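You operate a simulated robot arm through the tools that you are given. There is no shell and no other tool. Be economical: measure what you need, move in short steps, check, and stop when the job is done.

Carry out the task below with a simulated robot arm. There is one attempt and no reset: what you move stays moved.

TASK
Put the teal end cap from the white desk on the teal buckle and the red end cap on the top of the wall shelf. Take the blue tissue on the back of the crimp bench and put it away on the packing table. Any order will do.

It is judged by the outcome, as a careful person would: the job done as asked, and still so three seconds after it is handed in. It fails if anything else is knocked over, pushed out of place, dropped, spilled or broken. Lids that push on must go on centred and level and be pressed home; caps that screw on are set level and turned clockwise until they are tight.

THE ROBOT
A 6-joint arm with a two-finger parallel gripper on a trunk, on a base that drives. Base frame: it is fixed to the floor where the robot stands at the start and does not move with it; the origin is under the middle of the robot, x ahead of it, y to its left, z up; the surface under the hand at the start is at about z = 780. Readings come in mm, degrees, newtons and seconds.
With the tool pointing down near the work surface it reaches from about 480 to 880 mm from the robot's upright axis, wherever it stands. Its first joint turns from -115.0 to 115.0 degrees. Places, roughly: blue tissue [5750, 0, 750]; packing table [9900, -3100, 800]; teal buckle (5x5x2 cm) [1200, -100, 800]; top of the wall shelf (12x68 cm) [2260, 1720, 820]. Payload 4.2 kg.
Tool frame: the origin (TCP) lies between the finger pads and is the grasp point; the fingertips stand 23 mm ahead of it; z points along the fingers, y is the line along which they close. The gripper opens to 94 mm. The fingers are 38 mm wide and 10 mm thick; the gripper's body (54 by 96 mm) begins 39 mm behind the TCP.
Orientation is that of the tool frame in the base frame, as [roll, pitch, yaw] about the fixed x, y, z axes, in that order (R = Rz(yaw) Ry(pitch) Rx(roll)). With the fingers straight down and closing along the base's y, the tool's x points along the base's -x, its y along +y and its z along -z.

THE INTERFACE
- The arm moves only by the tool servo_tool. Its argument "targets" is one flat list of numbers, 7 for each row, row after row: the shift along the tool's x, y, z in mm, then the turn, a rotation vector about the tool's x, y, z in degrees, then the finger opening in mm, from 0 to 94. In form: [x, y, z, ax, ay, az, hand, x, y, z, ax, ay, az, hand, ...]. A call has 1 to 12 rows; each row is the pose to reach, as a shift and turn from the pose commanded when the call began, along the tool's axes at that moment. Rows are played at 5 a second. More than 50 mm and 8.6 degrees between two rows, or a gripper value outside its range, and nothing of the call is played. Where a pose cannot be reached the arm comes as near as it can. A force on the tool above 40 N (or 10 N above the force at the start of the call, whichever is more), or a blocked arm, ends the call early, and 0.2 s more pass. Each finger travels about 108 mm/s and halts on what it meets, pressing with about 42 N; the grip force reading is that of the motor and also rises with nothing between the fingers. The clock runs only during rows and for 0.2 s after the last one: add rows that repeat a pose to give the fingers time. The reply holds the time, the measured pose of the TCP, the force on the tool along the base axes, the opening and the grip force, in the units named above and with some noise, with the torque about the TCP (base axes, N m) and any sound that the robot's microphone picked up.
- Cameras (640 x 400 px; columns grow to the right, rows downward): "scene" is now at [233.4, 170.4, 1308.5]; the picture's right is [-0.29, -0.96, 0.00], its down [-0.63, 0.19, -0.75] and it looks along [0.72, -0.22, -0.66] (base axes); focal length 274 px, centre (320, 200). "wrist" rides on the gripper at [86, 16, -74] in the tool frame; the picture's right is [-0.18, 0.98, 0.00], its down [-0.58, -0.11, -0.81] and it looks along [-0.79, -0.15, 0.59] (tool axes); focal length 243 px, centre (320, 200). There is no depth. A picture from a camera that has moved, and an enlarged one, comes with that camera's place and axes in the base frame and with its lens.
- grab_frame(camera): a new picture of that camera. No time passes.
- move_column(by): slides the trunk up (or, below 0, down) by that many mm; the arm and the scene camera ride with it, the base frame stays. It gives what a move gives, with no picture.
- roll_base(legs): drives the robot by 1 to 6 legs, each [ahead, turn to the left] in mm and degrees, along the robot's own axes; the way and the turn of a leg run together, so that a leg with both is an arc; at most 1500 mm and 180 degrees a leg. The arm and the cameras ride along, it lands a little off, and it stops where it bumps. It gives what a move gives.
- pan_tilt(pan, tilt): turns the head with the scene camera to pan (to the left, within 80 degrees either way) and tilt (down, from -29 to 69), counted from straight ahead of the robot. It gives what a move gives.
- close_up(camera, box): a new picture of the part [left, top, right, bottom] of that camera's present view, enlarged. No time passes.
- sign_off(): hands the job in; it is judged then, once.

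Go step by step. Nothing tells you exact positions but the pictures and the camera data: compare them with the known pose of the tool, close in by small moves and look again before you grip or let go. The budget is 165 turns and 128 pictures, counting those below and the enlarged ones. Unless the task says otherwise, let go and move clear before handing in, and close with one line.

The tools are called after "Request:" as a command line: name --argument value ..., lists and objects as JSON in quotes. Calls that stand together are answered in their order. servo_tool: Moves the arm, as the interface text tells. Its arguments: {"type":"object","properties":{"targets":{"type":"array"}},"required":["targets"]} The other tools are called the same way: move_column (by) slides the trunk up or down; roll_base (legs) drives the base; pan_tilt (pan, tilt) turns the head that bears the scene camera; grab_frame (camera) takes a picture; close_up (camera, box) takes an enlarged picture of a part of a camera's view; sign_off () hands the job in.

At the start:

```text
clock: 0.0
ee_pos: [499.8, 53.2, 1035.1]
tcp_rot: [179.9, -0.1, 179.9]
wrist_force: [-0.4, 0.1, -0.7]
ft_torque: [0.02, -0.03, 0.01]
opening: 94.2
finger_force: 0.0
trunk travel left (down, up): [-675.0, 315.0]
robot x, y, heading: [3.6, -1.1, -0.3]
head pan, tilt: [-16.9, 41.6]
```

scene: 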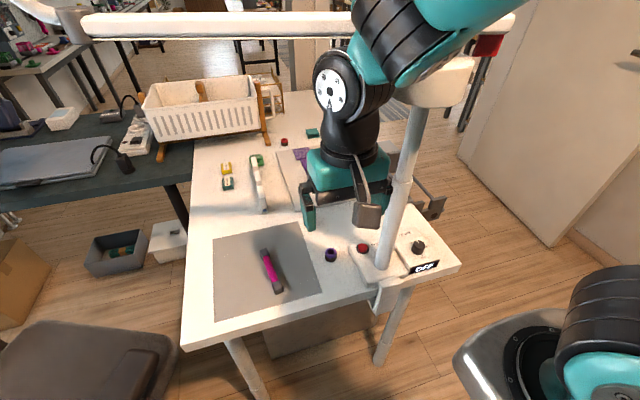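
wrist: 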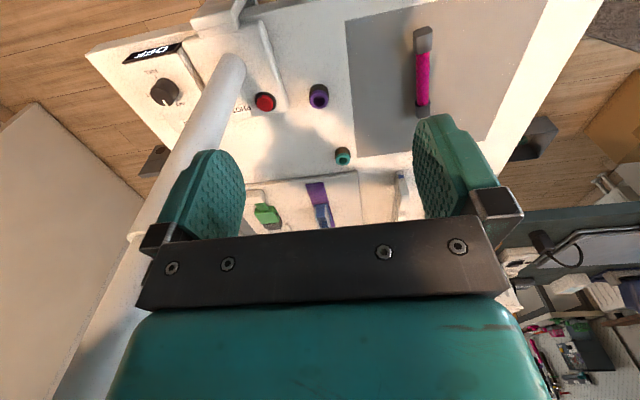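

The desk is in front of me, with small caps visible near the hand: a teal one, a purple one, and a red dome that may be a button. I'll enlarge the views to tell the objects apart.

Request:
close_up --camera "scene" --box '[200, 110, 340, 200]'

Request:
close_up --camera "wrist" --box '[220, 60, 440, 240]'

Request:
close_up --camera "scene" --box '[300, 200, 460, 300]'

```text
4.44 times, centred on (270, 155) of scene
camera zoom: at [233.4, 170.4, 1308.5], right [-0.29, -0.96, 0.0], down [-0.63, 0.19, -0.75], along [0.72, -0.22, -0.66], focal length 1219 px, centre (542, 400)
```

zoom: 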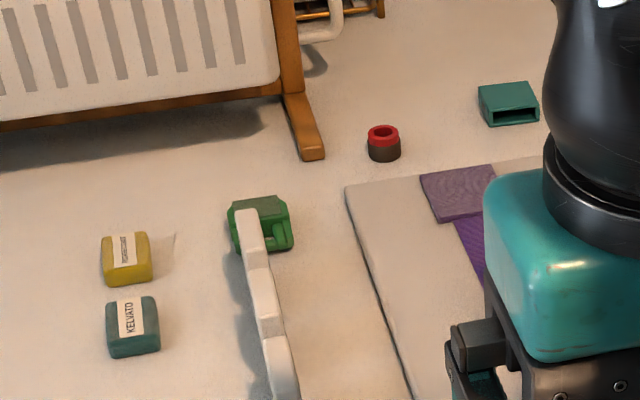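

```text
2.22 times, centred on (330, 150) of wrist
camera zoom: at [412.4, 68.9, 1110.7], right [0.18, 0.98, 0.0], down [0.58, -0.11, 0.81], along [0.79, -0.15, -0.59], focal length 539 px, centre (298, 311)
```

zoom: 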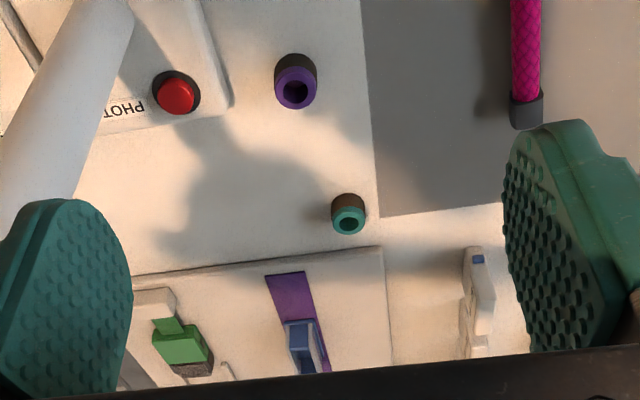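

```text
4.00 times, centred on (380, 250) of scene
camera zoom: at [233.4, 170.4, 1308.5], right [-0.29, -0.96, 0.0], down [-0.63, 0.19, -0.75], along [0.72, -0.22, -0.66], focal length 1097 px, centre (80, 0)
```

zoom: 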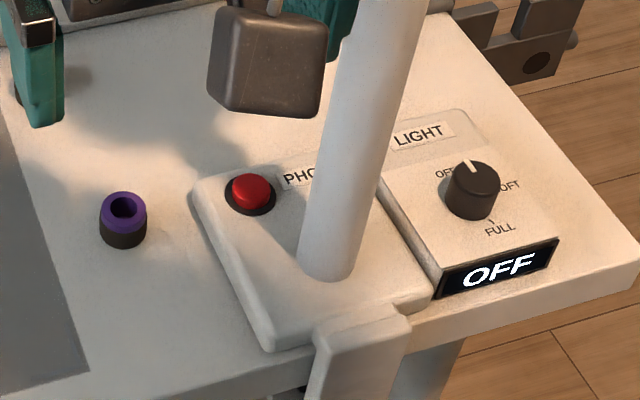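

The end caps are the small two-tone cylinders: teal near (705, 52), red near (1142, 31). The buckle is the teal box near (1175, -90), and the red dome is only a button. A lamp with an overhead tube stands on the desk, so I'll look around before picking where to drive.

Request:
pan_tilt --pan -45 --tilt 30

Request:
grab_frame --camera "scene"

Request:
pan_tilt --pan 15 --tilt 8

Request:
grab_frame --camera "scene"

Request:
pan_tilt --pan 60 --tilt 15

Request:
grab_frame --camera "scene"

```text
clock: 0.9
ee_pos: [500.6, 52.6, 1035.8]
tcp_rot: [-180.0, -0.1, 180.0]
wrist_force: [0.4, -0.3, -0.1]
ft_torque: [0.01, 0.0, 0.02]
opening: 94.1
finger_force: 0.1
trunk travel left (down, up): [-675.0, 315.0]
robot x, y, heading: [-0.3, -0.6, -0.3]
head pan, tilt: [-45.0, 30.0]
```

```text
122 pictures are left
camera scene: at [217.1, 130.9, 1326.2], right [-0.71, -0.71, 0.0], down [-0.35, 0.35, -0.87], along [0.61, -0.61, -0.5], focal length 274 px, centre (320, 200)
```

scene: 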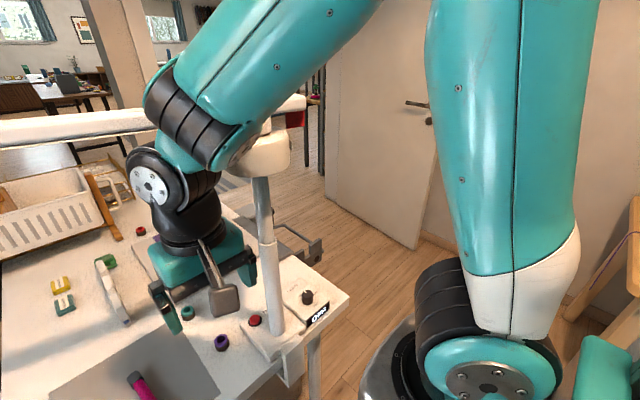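

```text
clock: 2.2
ee_pos: [500.2, 53.3, 1035.1]
tcp_rot: [180.0, 0.1, -180.0]
wrist_force: [0.2, 1.2, 0.4]
ft_torque: [0.0, 0.0, 0.01]
opening: 94.2
finger_force: 0.0
trunk travel left (down, up): [-675.0, 315.0]
robot x, y, heading: [0.3, -0.8, -0.1]
head pan, tilt: [15.0, 8.0]
```

```text
121 pictures are left
camera scene: at [242.5, 218.7, 1361.7], right [0.26, -0.97, 0.0], down [-0.13, -0.04, -0.99], along [0.96, 0.26, -0.14], focal length 274 px, centre (320, 200)
```

scene: 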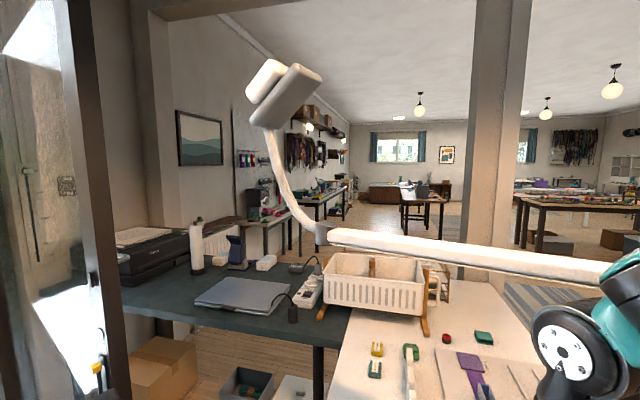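

```text
clock: 3.4
ee_pos: [499.6, 52.9, 1036.6]
tcp_rot: [180.0, 0.1, -180.0]
wrist_force: [0.4, -0.7, -0.9]
ft_torque: [0.03, 0.02, -0.02]
opening: 93.9
finger_force: 0.1
trunk travel left (down, up): [-675.0, 315.0]
robot x, y, heading: [0.9, 1.1, -0.1]
head pan, tilt: [60.0, 15.0]
```

```text
120 pictures are left
camera scene: at [199.8, 275.6, 1350.4], right [0.87, -0.5, 0.0], down [-0.13, -0.22, -0.97], along [0.48, 0.84, -0.26], focal length 274 px, centre (320, 200)
```

scene: 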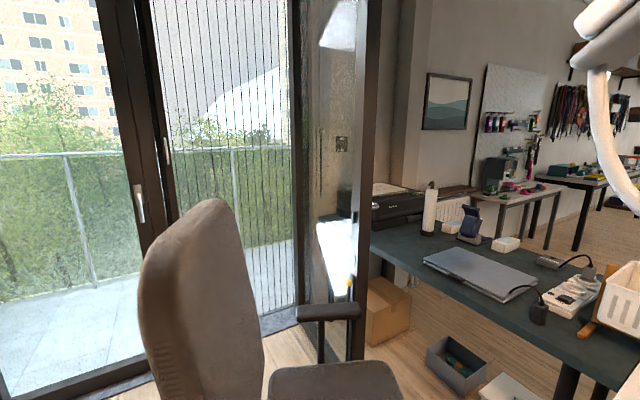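

The lamp tube runs along y at about x 545, z 1265, right in front of the arm, so the teal cap is safer to reach from the desk's right side. I'll look right to check that floor before driving round.

Request:
pan_tilt --pan -80 --tilt 35

Request:
grab_frame --camera "scene"

```text
clock: 5.6
ee_pos: [499.4, 52.0, 1035.0]
tcp_rot: [180.0, 0.1, -180.0]
wrist_force: [-1.2, 0.0, 0.3]
ft_torque: [0.0, 0.01, 0.02]
opening: 94.1
finger_force: 0.0
trunk travel left (down, up): [-675.0, 315.0]
robot x, y, heading: [2.8, -5.7, 0.2]
head pan, tilt: [-80.0, 35.0]
```

```text
119 pictures are left
camera scene: at [168.4, 108.0, 1318.4], right [-0.98, -0.17, 0.0], down [-0.1, 0.56, -0.82], along [0.14, -0.81, -0.57], focal length 274 px, centre (320, 200)
```

scene: 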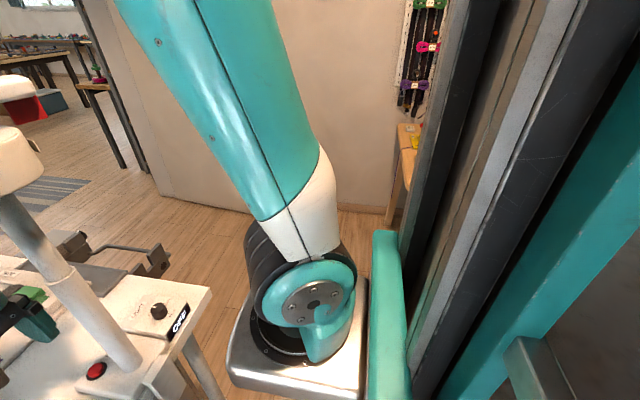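

The right side is open floor up to a wall at about y -1500. I'll back out, drive diagonally to the right, then go alongside the desk.

Request:
roll_base --legs '[[-450, 0], [0, -45], [1100, 0], [0, 45]]'

Request:
pan_tilt --pan 30 --tilt 30

Request:
grab_frame --camera "scene"

```text
clock: 17.4
ee_pos: [792.8, -767.3, 1035.7]
tcp_rot: [177.0, 0.8, 176.4]
wrist_force: [1.9, 1.6, 0.7]
ft_torque: [-0.04, 0.05, 0.01]
opening: 94.0
finger_force: 0.1
trunk travel left (down, up): [-675.0, 315.0]
robot x, y, heading: [312.0, -700.6, -15.4]
head pan, tilt: [-80.0, 35.0]
stopped in leg 4: the robot was blocked; the commanded pose is now the measured one
```

```text
clock: 19.2
ee_pos: [791.6, -762.4, 1035.4]
tcp_rot: [177.1, 0.9, 176.6]
wrist_force: [-0.9, 0.5, -1.0]
ft_torque: [0.0, 0.02, -0.01]
opening: 94.1
finger_force: 0.0
trunk travel left (down, up): [-675.0, 315.0]
robot x, y, heading: [311.8, -696.7, -15.1]
head pan, tilt: [30.0, 30.0]
```

```text
118 pictures are left
camera scene: at [604.5, -501.6, 1324.3], right [0.25, -0.97, 0.02], down [-0.49, -0.14, -0.86], along [0.83, 0.21, -0.51], focal length 274 px, centre (320, 200)
```

scene: 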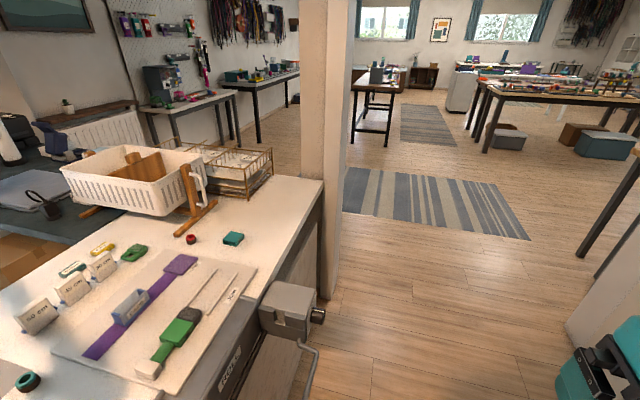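

The last turn was blocked and the robot seems slightly tilted, so I'll look down on my left to find what it touches.

Request:
pan_tilt --pan 60 --tilt 65

Request:
grab_frame --camera "scene"

Request:
pan_tilt --pan -30 --tilt 60

Request:
grab_frame --camera "scene"

```text
clock: 20.2
ee_pos: [791.2, -762.1, 1035.5]
tcp_rot: [177.3, 0.7, 176.6]
wrist_force: [0.3, 0.7, -0.3]
ft_torque: [0.01, 0.02, 0.0]
opening: 94.1
finger_force: 0.0
trunk travel left (down, up): [-675.0, 315.0]
robot x, y, heading: [308.2, -702.1, -15.1]
head pan, tilt: [60.0, 65.0]
```

```text
117 pictures are left
camera scene: at [559.3, -482.2, 1276.5], right [0.7, -0.71, 0.01], down [-0.65, -0.65, -0.41], along [0.3, 0.28, -0.91], focal length 274 px, centre (320, 200)
```

scene: 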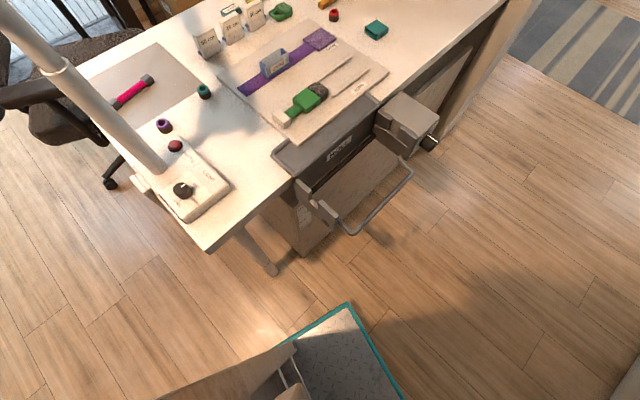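

```text
clock: 21.9
ee_pos: [791.1, -763.5, 1035.7]
tcp_rot: [177.2, 0.9, 176.6]
wrist_force: [-0.1, -0.4, 0.4]
ft_torque: [0.0, -0.01, -0.04]
opening: 94.0
finger_force: 0.1
trunk travel left (down, up): [-675.0, 315.0]
robot x, y, heading: [309.1, -700.7, -15.3]
head pan, tilt: [-30.0, 60.0]
```

```text
116 pictures are left
camera scene: at [562.8, -572.6, 1283.9], right [-0.71, -0.71, 0.02], down [-0.61, 0.6, -0.51], along [0.35, -0.37, -0.86], focal length 274 px, centre (320, 200)
```

scene: 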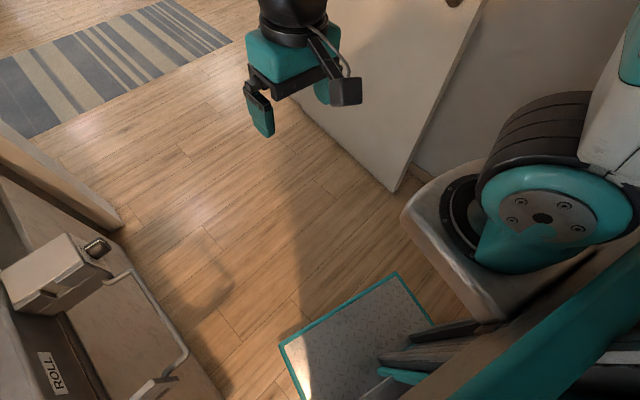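

The left side is clear, so whatever blocked the turn is on the right or behind. I'll look right.

Request:
pan_tilt --pan -80 --tilt 20

Request:
grab_frame --camera "scene"

Request:
grab_frame --camera "wrist"

```text
clock: 23.1
ee_pos: [791.7, -762.9, 1035.2]
tcp_rot: [177.2, 0.8, 176.6]
wrist_force: [-0.2, -0.3, 0.2]
ft_torque: [0.01, -0.01, 0.01]
opening: 94.0
finger_force: 0.0
trunk travel left (down, up): [-675.0, 315.0]
robot x, y, heading: [312.0, -697.2, -15.4]
head pan, tilt: [-80.0, 20.0]
```

```text
115 pictures are left
camera scene: at [507.4, -617.8, 1343.1], right [-1.0, 0.09, 0.0], down [0.03, 0.32, -0.95], along [-0.09, -0.94, -0.33], focal length 274 px, centre (320, 200)
```

scene: 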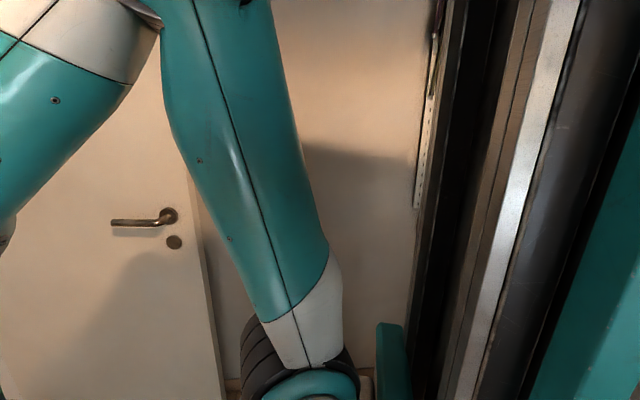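

```text
114 pictures are left
camera wrist: at [703.6, -745.4, 1109.8], right [0.24, 0.97, 0.05], down [0.56, -0.18, 0.81], along [0.79, -0.17, -0.59], focal length 243 px, centre (320, 200)
```

wrist: 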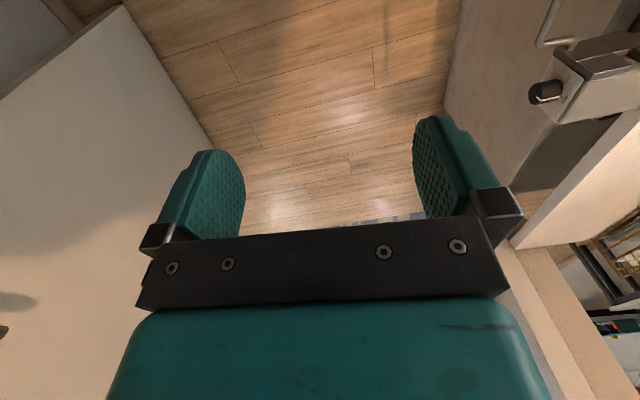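

Nothing touches in front or at the elbow, so the rear probably caught the furniture behind me. I'll edge forward, then finish straightening.

Request:
roll_base --legs '[[150, 0]]'

Request:
roll_base --legs '[[0, 8], [300, 6]]'

```text
clock: 24.4
ee_pos: [935.2, -805.4, 1034.3]
tcp_rot: [177.1, 0.8, 176.6]
wrist_force: [-0.1, 0.2, 0.0]
ft_torque: [0.03, -0.02, -0.01]
opening: 94.0
finger_force: 0.1
trunk travel left (down, up): [-675.0, 315.0]
robot x, y, heading: [451.8, -739.3, -14.9]
head pan, tilt: [-80.0, 20.0]
```

```text
clock: 27.1
ee_pos: [1236.9, -707.1, 1035.1]
tcp_rot: [177.0, 0.8, -169.5]
wrist_force: [-0.5, 0.1, -0.4]
ft_torque: [-0.02, 0.02, 0.0]
opening: 94.1
finger_force: 0.0
trunk travel left (down, up): [-675.0, 315.0]
robot x, y, heading: [750.5, -759.8, -0.9]
head pan, tilt: [-80.0, 20.0]
```

Now I'm beside the desk, clear of it, with the crank and vise reaching out to about y -410. I'll drive a little further and turn to face the desk.

Request:
roll_base --legs '[[150, 0], [0, 90]]'

Request:
pan_tilt --pan -10 --tilt 50

Request:
grab_frame --camera "scene"

Request:
grab_frame --camera "wrist"

```text
clock: 32.3
ee_pos: [858.6, -279.6, 1034.6]
tcp_rot: [177.1, 0.7, -80.2]
wrist_force: [0.3, -0.5, 0.0]
ft_torque: [-0.02, 0.0, 0.02]
opening: 94.2
finger_force: 0.0
trunk travel left (down, up): [-675.0, 315.0]
robot x, y, heading: [909.2, -763.9, 88.2]
head pan, tilt: [-80.0, 20.0]
```

```text
clock: 33.7
ee_pos: [858.9, -279.6, 1033.8]
tcp_rot: [177.2, 0.7, -80.1]
wrist_force: [0.0, -0.3, 1.2]
ft_torque: [-0.03, -0.01, -0.01]
opening: 94.0
finger_force: 0.1
trunk travel left (down, up): [-675.0, 315.0]
robot x, y, heading: [907.0, -763.1, 88.2]
head pan, tilt: [-10.0, 50.0]
```

```text
113 pictures are left
camera scene: at [732.6, -530.4, 1296.7], right [0.98, -0.2, 0.0], down [-0.16, -0.75, -0.64], along [0.13, 0.63, -0.77], focal length 274 px, centre (320, 200)
```

scene: 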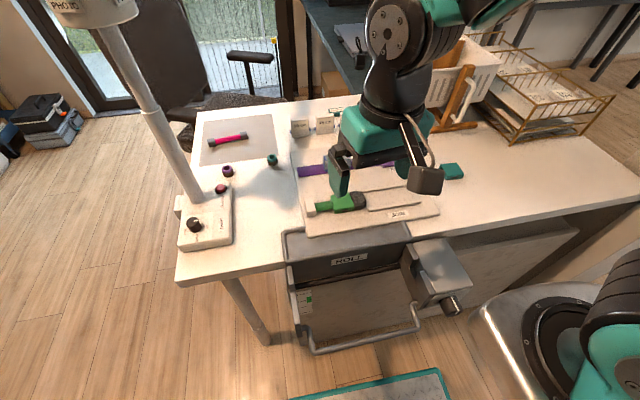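

```text
112 pictures are left
camera wrist: at [860.3, -367.9, 1108.8], right [-1.0, 0.01, 0.05], down [0.05, 0.59, 0.81], along [-0.02, 0.81, -0.59], focal length 243 px, centre (320, 200)
```

wrist: 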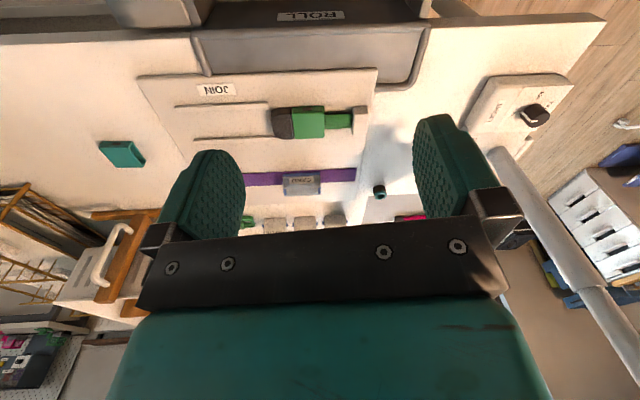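

The cap is about at (722, 22), still ahead of the hand, and the tool is about 3° off level with a 10° yaw error. I'll level it while moving toward a spot above and short of the cap.

Request:
servo_tool --targets '[-40, 12, 13, 0.4, 0.1, 1.4, 94, -80, 25, 27, 0.8, 0.2, 2.8, 94, -120, 37, 41, 1.2, 0.3, 4.2, 94, -160, 50, 54, 1.6, 0.4, 5.7, 94, -199, 62, 68, 2.1, 0.5, 7.1, 94, -239, 75, 81, 2.5, 0.6, 8.5, 94, -279, 87, 95, 2.9, 0.7, 9.9, 94]'

Request:
grab_frame --camera "wrist"

Request:
grab_frame --camera "scene"

```text
clock: 35.3
ee_pos: [721.4, -20.2, 945.1]
tcp_rot: [179.9, -0.2, -90.1]
wrist_force: [0.0, 0.3, 1.4]
ft_torque: [0.0, 0.0, 0.0]
opening: 94.0
finger_force: 0.1
trunk travel left (down, up): [-675.0, 315.0]
robot x, y, heading: [905.0, -764.5, 88.2]
head pan, tilt: [-10.0, 50.0]
```

```text
111 pictures are left
camera wrist: at [704.8, -106.3, 1021.2], right [-0.98, 0.19, 0.0], down [0.11, 0.58, 0.8], along [0.15, 0.79, -0.59], focal length 243 px, centre (320, 200)
```

wrist: 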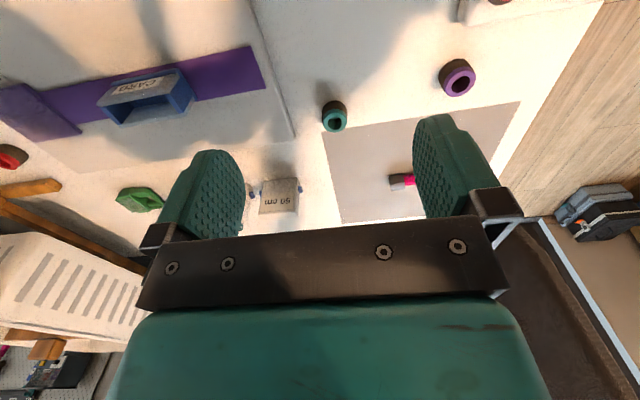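

```text
110 pictures are left
camera scene: at [732.7, -530.9, 1296.8], right [0.98, -0.2, 0.0], down [-0.16, -0.75, -0.64], along [0.13, 0.63, -0.77], focal length 274 px, centre (320, 200)
```

scene: 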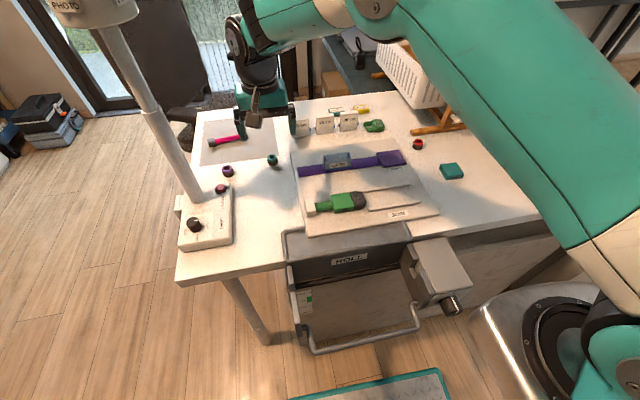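

The teal cap sits upright about 70 mm ahead of the hand. I'll zoom in for its height and width.

Request:
close_up --camera "wrist" --box '[280, 70, 400, 145]'

Request:
close_up --camera "scene" --box '[232, 130, 312, 180]'

```text
5.33 times, centred on (340, 108) of wrist
camera zoom: at [704.8, -106.3, 1021.2], right [-0.98, 0.19, 0.0], down [0.11, 0.58, 0.8], along [0.15, 0.79, -0.59], focal length 1294 px, centre (213, 693)
```

zoom: 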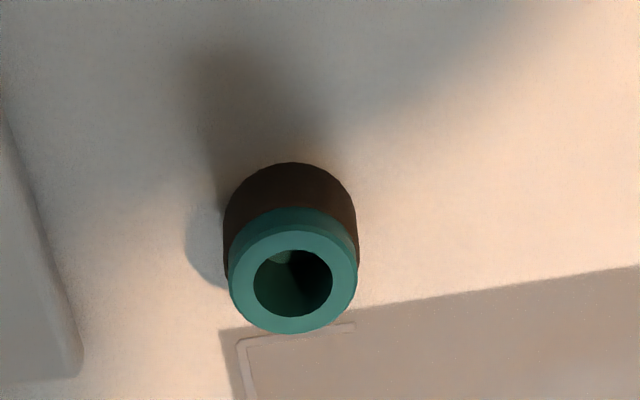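

```text
8.00 times, centred on (272, 155) of scene
camera zoom: at [732.7, -530.9, 1296.8], right [0.98, -0.2, 0.0], down [-0.16, -0.75, -0.64], along [0.13, 0.63, -0.77], focal length 2194 px, centre (704, 560)
```

zoom: 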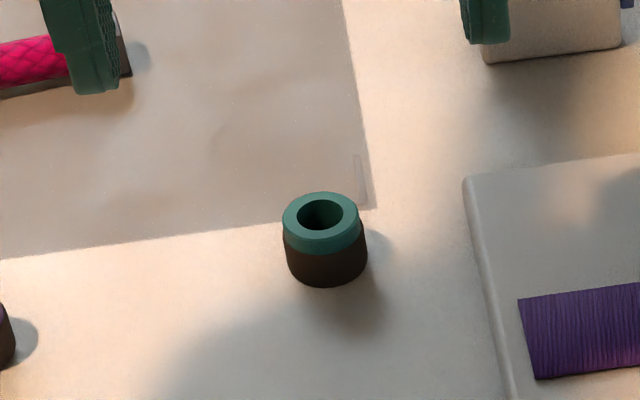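

The cap is about 27 mm wide and 20 mm tall, centred near (719, 52). I'll move over it and stop 60 mm above to check the centring.

Request:
servo_tool --targets '[-36, 1, 20, 0, 0, 0, 70, -72, 2, 40, 0, 0, 0, 60, -72, 2, 85, 0, 0, 0, 60]'

Request:
grab_frame --camera "wrist"

Request:
close_up --camera "scene" --box '[212, 100, 332, 175]'

```text
clock: 36.1
ee_pos: [722.6, 52.5, 863.0]
tcp_rot: [179.9, -0.3, -90.2]
wrist_force: [0.6, 0.4, 0.0]
ft_torque: [0.02, -0.01, -0.02]
opening: 60.1
finger_force: 0.0
trunk travel left (down, up): [-675.0, 315.0]
robot x, y, heading: [906.7, -762.7, 88.6]
head pan, tilt: [-10.0, 50.0]
```

```text
107 pictures are left
camera wrist: at [705.1, -33.9, 937.6], right [-0.98, 0.19, 0.0], down [0.11, 0.58, 0.8], along [0.15, 0.79, -0.6], focal length 243 px, centre (320, 200)
```

wrist: 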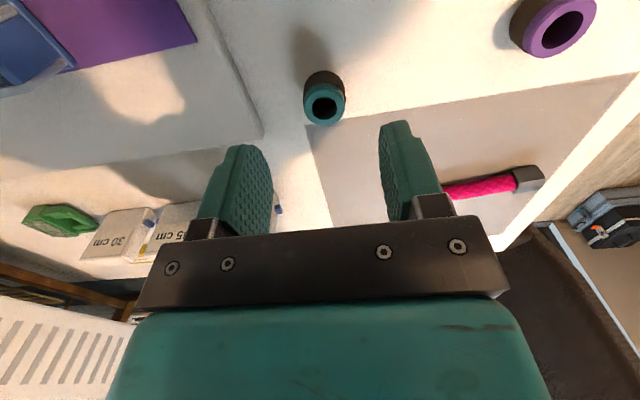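

```text
5.33 times, centred on (272, 138) of scene
camera zoom: at [732.6, -530.8, 1296.8], right [0.98, -0.2, 0.0], down [-0.16, -0.75, -0.64], along [0.13, 0.63, -0.77], focal length 1462 px, centre (576, 533)
```

zoom: 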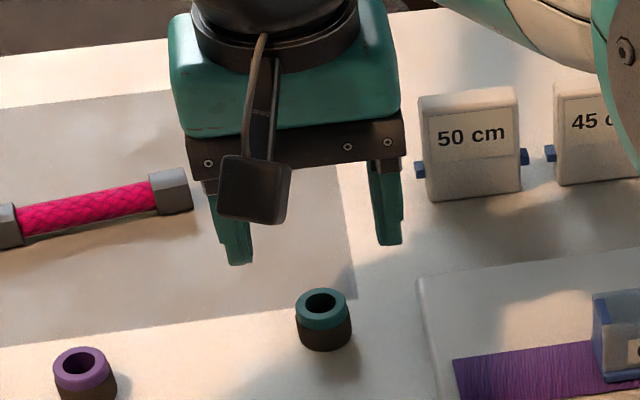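

The cap is only about 2–3 mm off centre. I'll correct that, go down to just above the desk and close.

Request:
servo_tool --targets '[2, 3, 20, 0, 0, 0, 60, 2, 3, 40, 0, 0, 0, 60, 2, 3, 56, 0, 0, 0, 60]'

Request:
close_up --camera "wrist" --box '[220, 70, 420, 195]'

```text
clock: 36.9
ee_pos: [717.1, 49.1, 805.6]
tcp_rot: [180.0, -0.2, -90.1]
wrist_force: [0.3, -0.3, 1.3]
ft_torque: [0.01, -0.01, 0.03]
opening: 59.9
finger_force: 0.0
trunk travel left (down, up): [-675.0, 315.0]
robot x, y, heading: [906.2, -765.2, 88.4]
head pan, tilt: [-10.0, 50.0]
```

```text
3.20 times, centred on (320, 132) of wrist
camera zoom: at [700.5, -36.9, 880.7], right [-0.98, 0.19, 0.0], down [0.11, 0.58, 0.8], along [0.15, 0.79, -0.59], focal length 776 px, centre (320, 416)
```

zoom: 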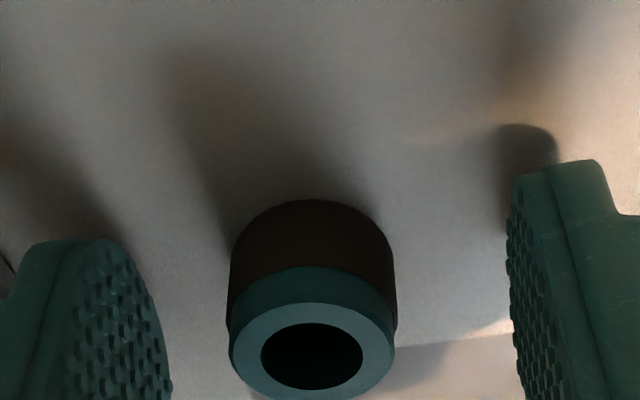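

The cap is between the fingers. I'll make a small correction and grip.

Request:
servo_tool --targets '[-3, -2, 0, 0, 0, 0, 60, -3, -2, 0, 0, 0, 0, 40, -3, -2, 0, 0, 0, 0, 24, -3, -2, 0, 0, 0, 0, 20, -3, -2, 0, 0, 0, 0, 20, -3, -2, 0, 0, 0, 0, 20]'

Request:
close_up --camera "wrist" --box '[220, 70, 420, 195]'

```text
clock: 38.3
ee_pos: [719.1, 51.1, 806.8]
tcp_rot: [-180.0, -0.2, -90.1]
wrist_force: [-0.2, -0.7, 0.2]
ft_torque: [-0.01, -0.03, 0.01]
opening: 22.6
finger_force: 42.4
out of reach, approached as far as the arm can: row 1, 2, 3, 4
trunk travel left (down, up): [-675.0, 315.0]
robot x, y, heading: [907.3, -760.3, 88.4]
head pan, tilt: [-10.0, 50.0]
```

```text
3.20 times, centred on (320, 132) of wrist
camera zoom: at [701.7, -36.0, 881.4], right [-0.98, 0.19, 0.0], down [0.11, 0.58, 0.8], along [0.15, 0.79, -0.59], focal length 776 px, centre (320, 416)
```

zoom: 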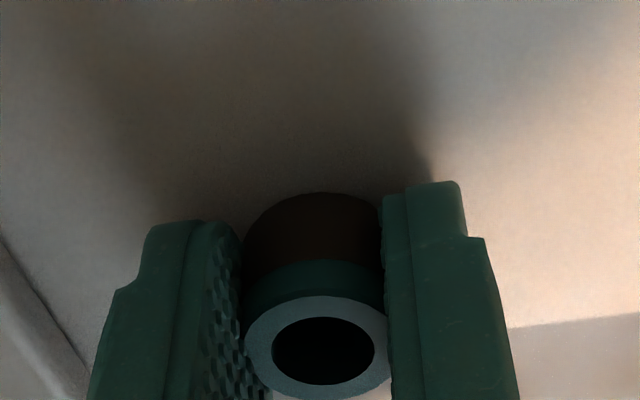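

The cap is held. I'll lift it and carry it across toward the buckle.

Request:
servo_tool --targets '[0, 0, -40, 0, 0, 0, 18, 0, 0, -80, 0, 0, 0, 18, 0, 0, -120, 0, 0, 0, 18, 20, -45, -125, 0, 0, 0, 18, 40, -90, -125, 0, 0, 0, 18, 60, -135, -125, 0, 0, 0, 18, 80, -180, -125, 0, 0, 0, 18, 100, -225, -125, 0, 0, 0, 18, 120, -270, -125, 0, 0, 0, 18, 140, -315, -125, 0, 0, 0, 18, 150, -360, -125, 0, 0, 0, 18, 150, -405, -125, 0, 0, 0, 18]'

Request:
grab_frame --camera "wrist"

Request:
pan_tilt --pan -35 --tilt 45

Request:
grab_frame --camera "scene"

```text
clock: 40.9
ee_pos: [1121.9, -95.7, 927.6]
tcp_rot: [180.0, -0.2, -90.1]
wrist_force: [-0.8, 0.6, 1.3]
ft_torque: [0.02, 0.01, 0.0]
opening: 19.2
finger_force: 42.2
trunk travel left (down, up): [-675.0, 315.0]
robot x, y, heading: [906.6, -765.5, 88.5]
head pan, tilt: [-10.0, 50.0]
```

```text
103 pictures are left
camera wrist: at [1105.6, -181.3, 1003.5], right [-0.98, 0.18, 0.0], down [0.11, 0.58, 0.8], along [0.15, 0.79, -0.6], focal length 243 px, centre (320, 200)
```

wrist: 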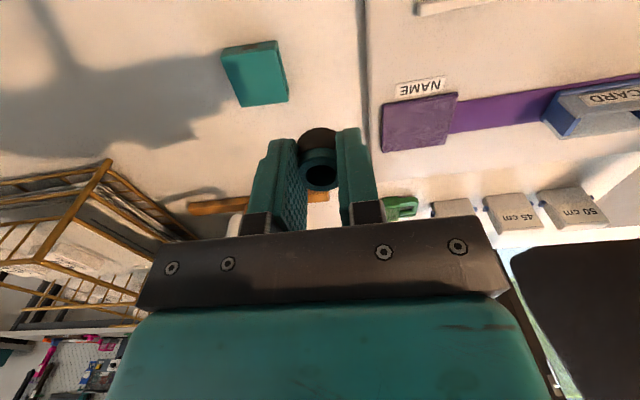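

```text
clock: 41.8
ee_pos: [1122.9, -94.9, 928.4]
tcp_rot: [179.9, -0.2, -90.1]
wrist_force: [0.0, 0.3, -0.1]
ft_torque: [0.02, 0.0, 0.01]
opening: 19.1
finger_force: 42.3
trunk travel left (down, up): [-675.0, 315.0]
robot x, y, heading: [903.1, -761.5, 88.3]
head pan, tilt: [-35.0, 45.0]
```

```text
102 pictures are left
camera scene: at [765.6, -540.6, 1303.6], right [0.8, -0.6, 0.0], down [-0.42, -0.57, -0.71], along [0.42, 0.57, -0.71], focal length 274 px, centre (320, 200)
```

scene: 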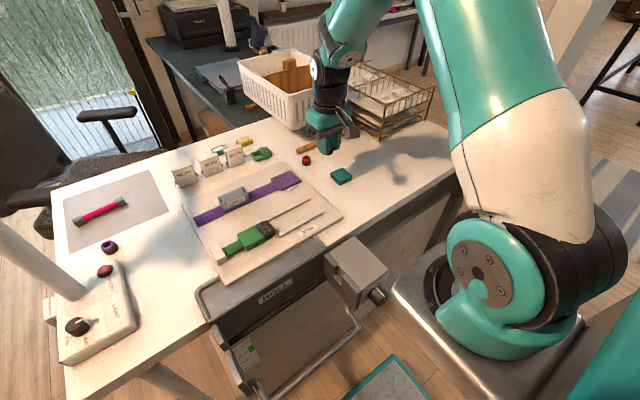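

The grip has squeezed down to 19 mm, so I'll check the cap between the fingers and zoom on the buckle.

Request:
close_up --camera "wrist" --box '[200, 20, 400, 220]'

Request:
close_up --camera "scene" --box '[280, 100, 380, 190]'

```text
2.00 times, centred on (300, 120) of wrist
camera zoom: at [1105.5, -181.1, 1003.5], right [-0.98, 0.19, 0.0], down [0.11, 0.58, 0.8], along [0.15, 0.79, -0.59], focal length 485 px, centre (360, 360)
```

zoom: 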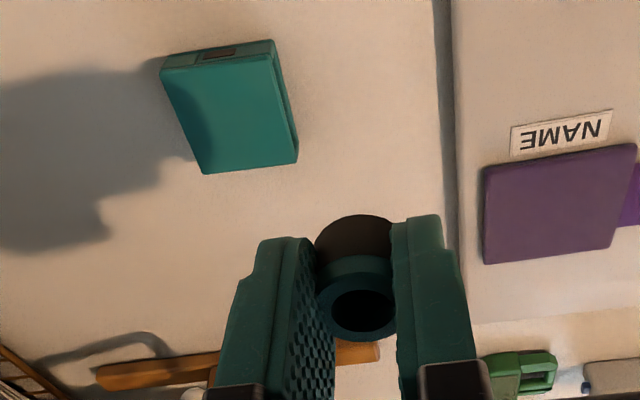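

```text
4.44 times, centred on (330, 145) of scene
camera zoom: at [765.6, -540.6, 1303.6], right [0.8, -0.6, 0.0], down [-0.42, -0.57, -0.71], along [0.42, 0.57, -0.71], focal length 1219 px, centre (276, 444)
```

zoom: 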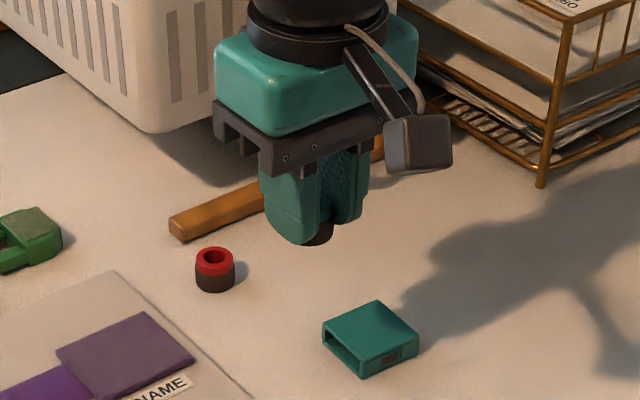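

The cap is centred in the grip and upright; it is just soft. The buckle's top centre is about (1178, -91), so I'll hover over it and check.

Request:
servo_tool --targets '[-2, -28, 20, 0, 0, 0, 19, -4, -55, 40, 0, 0, 0, 19, -4, -55, 65, 0, 0, 0, 19]'

Request:
close_up --camera "wrist" --box '[220, 30, 420, 230]'

Request:
close_up --camera "scene" --box '[290, 110, 390, 200]'

```text
clock: 42.6
ee_pos: [1177.7, -91.3, 866.9]
tcp_rot: [179.9, -0.2, -90.1]
wrist_force: [-0.2, -0.7, -0.3]
ft_torque: [0.02, 0.0, 0.02]
opening: 19.7
finger_force: 42.1
trunk travel left (down, up): [-675.0, 315.0]
robot x, y, heading: [906.3, -766.0, 88.1]
head pan, tilt: [-35.0, 45.0]
```

```text
2.00 times, centred on (320, 130) of wrist
camera zoom: at [1161.3, -178.4, 941.2], right [-0.98, 0.19, 0.0], down [0.11, 0.58, 0.8], along [0.15, 0.79, -0.59], focal length 485 px, centre (320, 340)
```

zoom: 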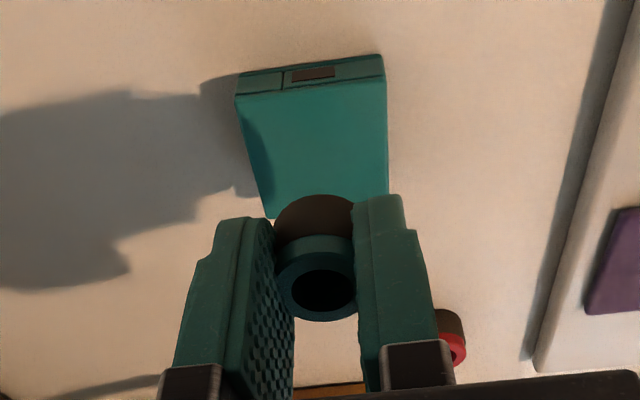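

```text
4.44 times, centred on (340, 155) of scene
camera zoom: at [765.5, -540.9, 1303.6], right [0.8, -0.6, 0.0], down [-0.42, -0.57, -0.71], along [0.42, 0.57, -0.71], focal length 1219 px, centre (231, 400)
```

zoom: 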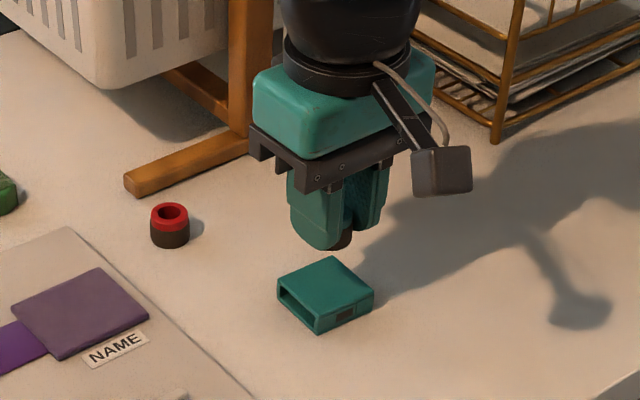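

It is centred over the buckle. I'll lower it until the cap rests on the buckle.

Request:
servo_tool --targets '[-1, 0, 20, 0, 0, 0, 19, -1, 0, 34, 0, 0, 0, 19, -1, 0, 38, 0, 0, 0, 19, -1, 0, 41, 0, 0, 0, 19]'

Request:
close_up --camera "wrist" --box '[220, 30, 420, 230]'

Request:
close_up --camera "scene" --box '[300, 130, 380, 200]'

```text
clock: 43.6
ee_pos: [1178.0, -91.6, 826.5]
tcp_rot: [-180.0, -0.1, -90.1]
wrist_force: [-1.5, -0.2, 6.0]
ft_torque: [0.04, 0.11, -0.01]
opening: 20.3
finger_force: 41.2
trunk travel left (down, up): [-675.0, 315.0]
robot x, y, heading: [907.7, -762.3, 88.2]
head pan, tilt: [-35.0, 45.0]
```

```text
2.00 times, centred on (320, 130) of wrist
camera zoom: at [1160.6, -178.0, 901.4], right [-0.98, 0.19, 0.0], down [0.11, 0.58, 0.81], along [0.15, 0.79, -0.59], focal length 485 px, centre (320, 340)
```

zoom: 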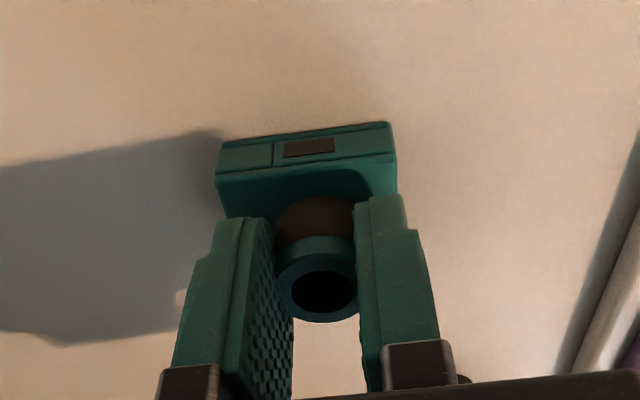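

```text
5.71 times, centred on (340, 165) of scene
camera zoom: at [765.5, -540.8, 1303.8], right [0.8, -0.6, 0.0], down [-0.42, -0.57, -0.71], along [0.42, 0.57, -0.71], focal length 1567 px, centre (206, 400)
```

zoom: 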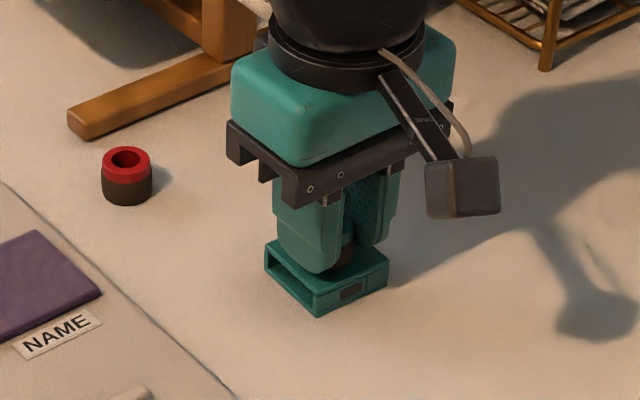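

It is in contact, centred on the buckle. I'll open slowly and lift away.

Request:
servo_tool --targets '[0, 0, 0, 0, 0, 0, 26, 0, 0, 0, 0, 0, 0, 34, 0, 0, 0, 0, 0, 0, 46, 0, 0, 0, 0, 0, 0, 46, 0, 0, -20, 0, 0, 0, 46, 0, 0, -60, 0, 0, 0, 46, 0, 0, -90, 0, 0, 0, 60]'

Request:
close_up --camera "scene" --box '[290, 120, 380, 200]'

Request:
grab_frame --camera "wrist"

```text
clock: 45.2
ee_pos: [1177.1, -90.7, 914.8]
tcp_rot: [179.9, -0.2, -90.1]
wrist_force: [0.2, -0.2, -0.2]
ft_torque: [0.0, 0.05, -0.02]
opening: 60.1
finger_force: 0.0
trunk travel left (down, up): [-675.0, 315.0]
robot x, y, heading: [903.0, -763.1, 88.1]
head pan, tilt: [-35.0, 45.0]
```

```text
5.00 times, centred on (335, 160) of scene
camera zoom: at [765.7, -540.3, 1303.5], right [0.8, -0.6, 0.0], down [-0.42, -0.57, -0.71], along [0.42, 0.57, -0.71], focal length 1371 px, centre (245, 400)
```

zoom: 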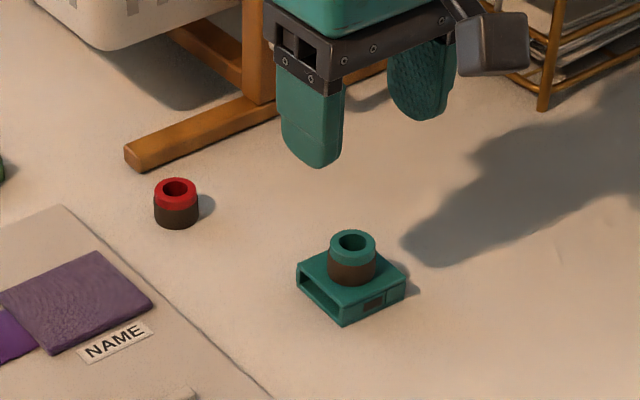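

```text
94 pictures are left
camera wrist: at [1160.0, -177.5, 990.9], right [-0.98, 0.19, 0.0], down [0.11, 0.58, 0.8], along [0.15, 0.79, -0.59], focal length 243 px, centre (320, 200)
```

wrist: 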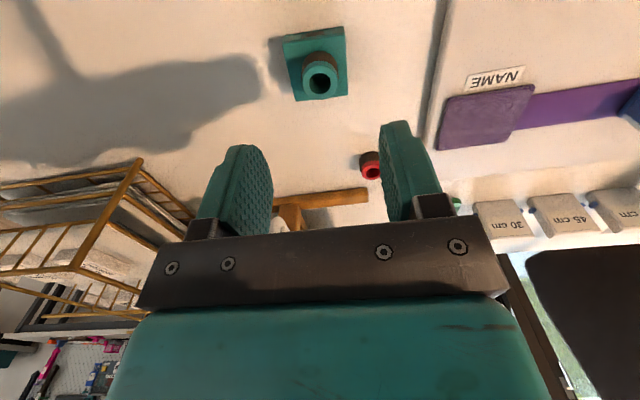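

The teal cap sits level on the buckle. The red cap is near (1141, 30), so I'll move above it.

Request:
servo_tool --targets '[-40, 12, 0, 0, 0, 0, 60, -80, 24, 0, 0, 0, 0, 60, -121, 36, 10, 0, 0, 0, 60, -121, 36, 50, 0, 0, 0, 60]'

Request:
grab_frame --camera "wrist"

Request:
close_up --camera "scene" --box '[270, 70, 390, 190]'

```text
clock: 46.2
ee_pos: [1140.9, 27.3, 865.4]
tcp_rot: [179.9, -0.2, -90.1]
wrist_force: [-0.9, 0.3, 1.3]
ft_torque: [0.01, 0.0, 0.0]
opening: 60.0
finger_force: 0.1
trunk travel left (down, up): [-675.0, 315.0]
robot x, y, heading: [906.8, -761.0, 88.9]
head pan, tilt: [-35.0, 45.0]
```

```text
93 pictures are left
camera wrist: at [1124.3, -58.7, 941.0], right [-0.98, 0.19, 0.0], down [0.11, 0.58, 0.8], along [0.15, 0.79, -0.59], focal length 243 px, centre (320, 200)
```

wrist: 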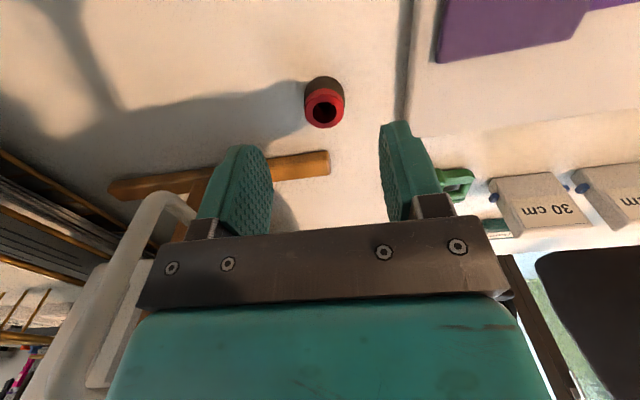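

```text
3.33 times, centred on (330, 130) of scene
camera zoom: at [765.5, -541.0, 1303.7], right [0.8, -0.6, 0.0], down [-0.42, -0.57, -0.71], along [0.42, 0.57, -0.71], focal length 914 px, centre (287, 433)
```

zoom: 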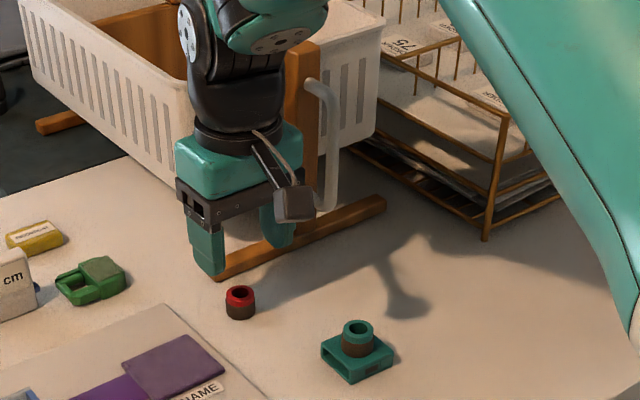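

The red cap is centred within about 2 mm, and the basket handle to the right stays clear on a straight descent. I'll go down and grip.

Request:
servo_tool --targets '[-2, 1, 20, 0, 0, 0, 60, -2, 1, 40, 0, 0, 0, 60, -2, 1, 59, 0, 0, 0, 60, -2, 1, 59, 0, 0, 0, 40, -2, 1, 59, 0, 0, 0, 25, -2, 1, 59, 0, 0, 0, 22, -2, 1, 59, 0, 0, 0, 22]'

Request:
close_up --camera "wrist" --box '[220, 30, 420, 230]'

```text
clock: 47.8
ee_pos: [1141.8, 28.1, 807.0]
tcp_rot: [179.9, -0.3, -90.1]
wrist_force: [-0.3, 0.1, 0.1]
ft_torque: [0.0, 0.03, 0.01]
opening: 23.0
finger_force: 42.3
trunk travel left (down, up): [-675.0, 315.0]
robot x, y, heading: [908.0, -764.3, 88.1]
head pan, tilt: [-35.0, 45.0]
```

```text
2.00 times, centred on (320, 130) of wrist
camera zoom: at [1123.8, -56.6, 881.4], right [-0.98, 0.19, 0.0], down [0.11, 0.58, 0.8], along [0.15, 0.79, -0.59], focal length 485 px, centre (320, 340)
```

zoom: 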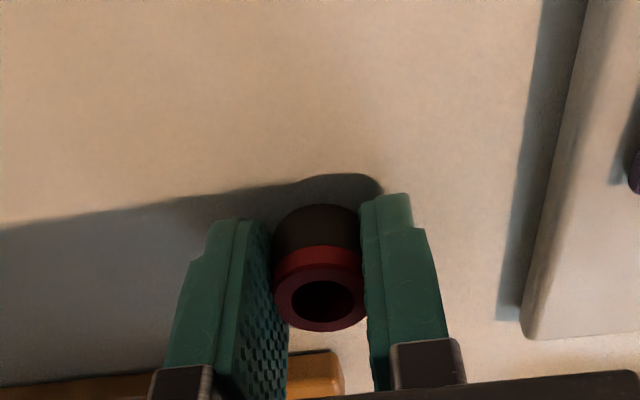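

Gripped. I'll lift straight up, then retract the arm toward the robot for driving.

Request:
servo_tool --targets '[0, 0, -40, 0, 0, 0, 21, 0, 0, -80, 0, 0, 0, 21, 0, 0, -120, 0, 0, 0, 21, 20, 15, -150, 0, 0, 0, 21, 50, 30, -175, 0, 0, 0, 21, 85, 55, -200, 0, 0, 0, 21, 120, 80, -220, 0, 0, 0, 21, 155, 110, -230, 0, 0, 0, 21, 190, 140, -230, 0, 0, 0, 21, 225, 170, -230, 0, 0, 0, 21, 260, 200, -230, 0, 0, 0, 21, 290, 235, -230, 0, 0, 0, 21]'

Request:
pan_tilt --pan -70 --tilt 20

Request:
grab_frame --camera "scene"

Request:
pan_tilt --pan -20 --tilt 20

Request:
grab_frame --camera "scene"

```text
clock: 50.4
ee_pos: [905.3, -260.3, 1037.9]
tcp_rot: [180.0, -0.3, -90.2]
wrist_force: [0.2, 0.2, 0.3]
ft_torque: [-0.04, 0.04, -0.04]
opening: 22.4
finger_force: 36.1
trunk travel left (down, up): [-675.0, 315.0]
robot x, y, heading: [907.5, -764.1, 88.2]
head pan, tilt: [-35.0, 45.0]
```

```text
clock: 51.4
ee_pos: [905.5, -259.3, 1038.1]
tcp_rot: [180.0, -0.2, -90.1]
wrist_force: [-0.2, -0.8, -0.1]
ft_torque: [0.01, 0.03, 0.01]
opening: 19.5
finger_force: 41.6
trunk travel left (down, up): [-675.0, 315.0]
robot x, y, heading: [904.9, -763.8, 88.4]
head pan, tilt: [-70.0, 20.0]
```

```text
90 pictures are left
camera scene: at [805.3, -576.6, 1342.2], right [0.31, -0.95, 0.0], down [-0.33, -0.11, -0.94], along [0.89, 0.3, -0.34], focal length 274 px, centre (320, 200)
```

scene: 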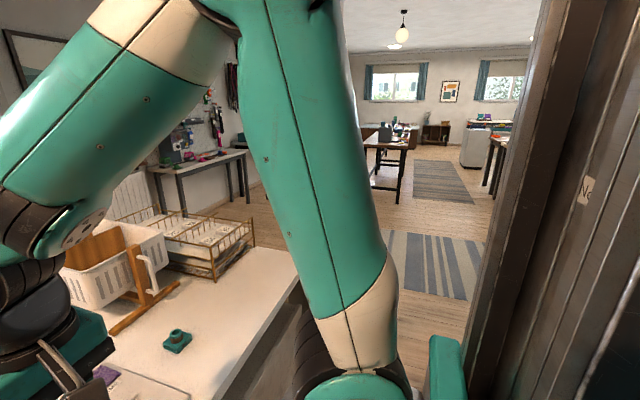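

```text
clock: 52.5
ee_pos: [904.6, -259.9, 1038.2]
tcp_rot: [179.9, -0.1, -90.1]
wrist_force: [0.5, -0.2, 0.2]
ft_torque: [-0.01, 0.02, -0.03]
opening: 19.4
finger_force: 41.8
trunk travel left (down, up): [-675.0, 315.0]
robot x, y, heading: [906.7, -768.4, 88.2]
head pan, tilt: [-20.0, 20.0]
```

```text
89 pictures are left
camera scene: at [751.5, -519.3, 1342.2], right [0.93, -0.37, 0.0], down [-0.13, -0.32, -0.94], along [0.35, 0.87, -0.34], focal length 274 px, centre (320, 200)
```

scene: 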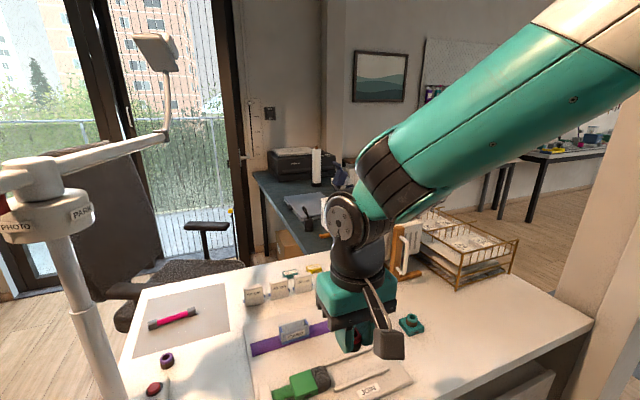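

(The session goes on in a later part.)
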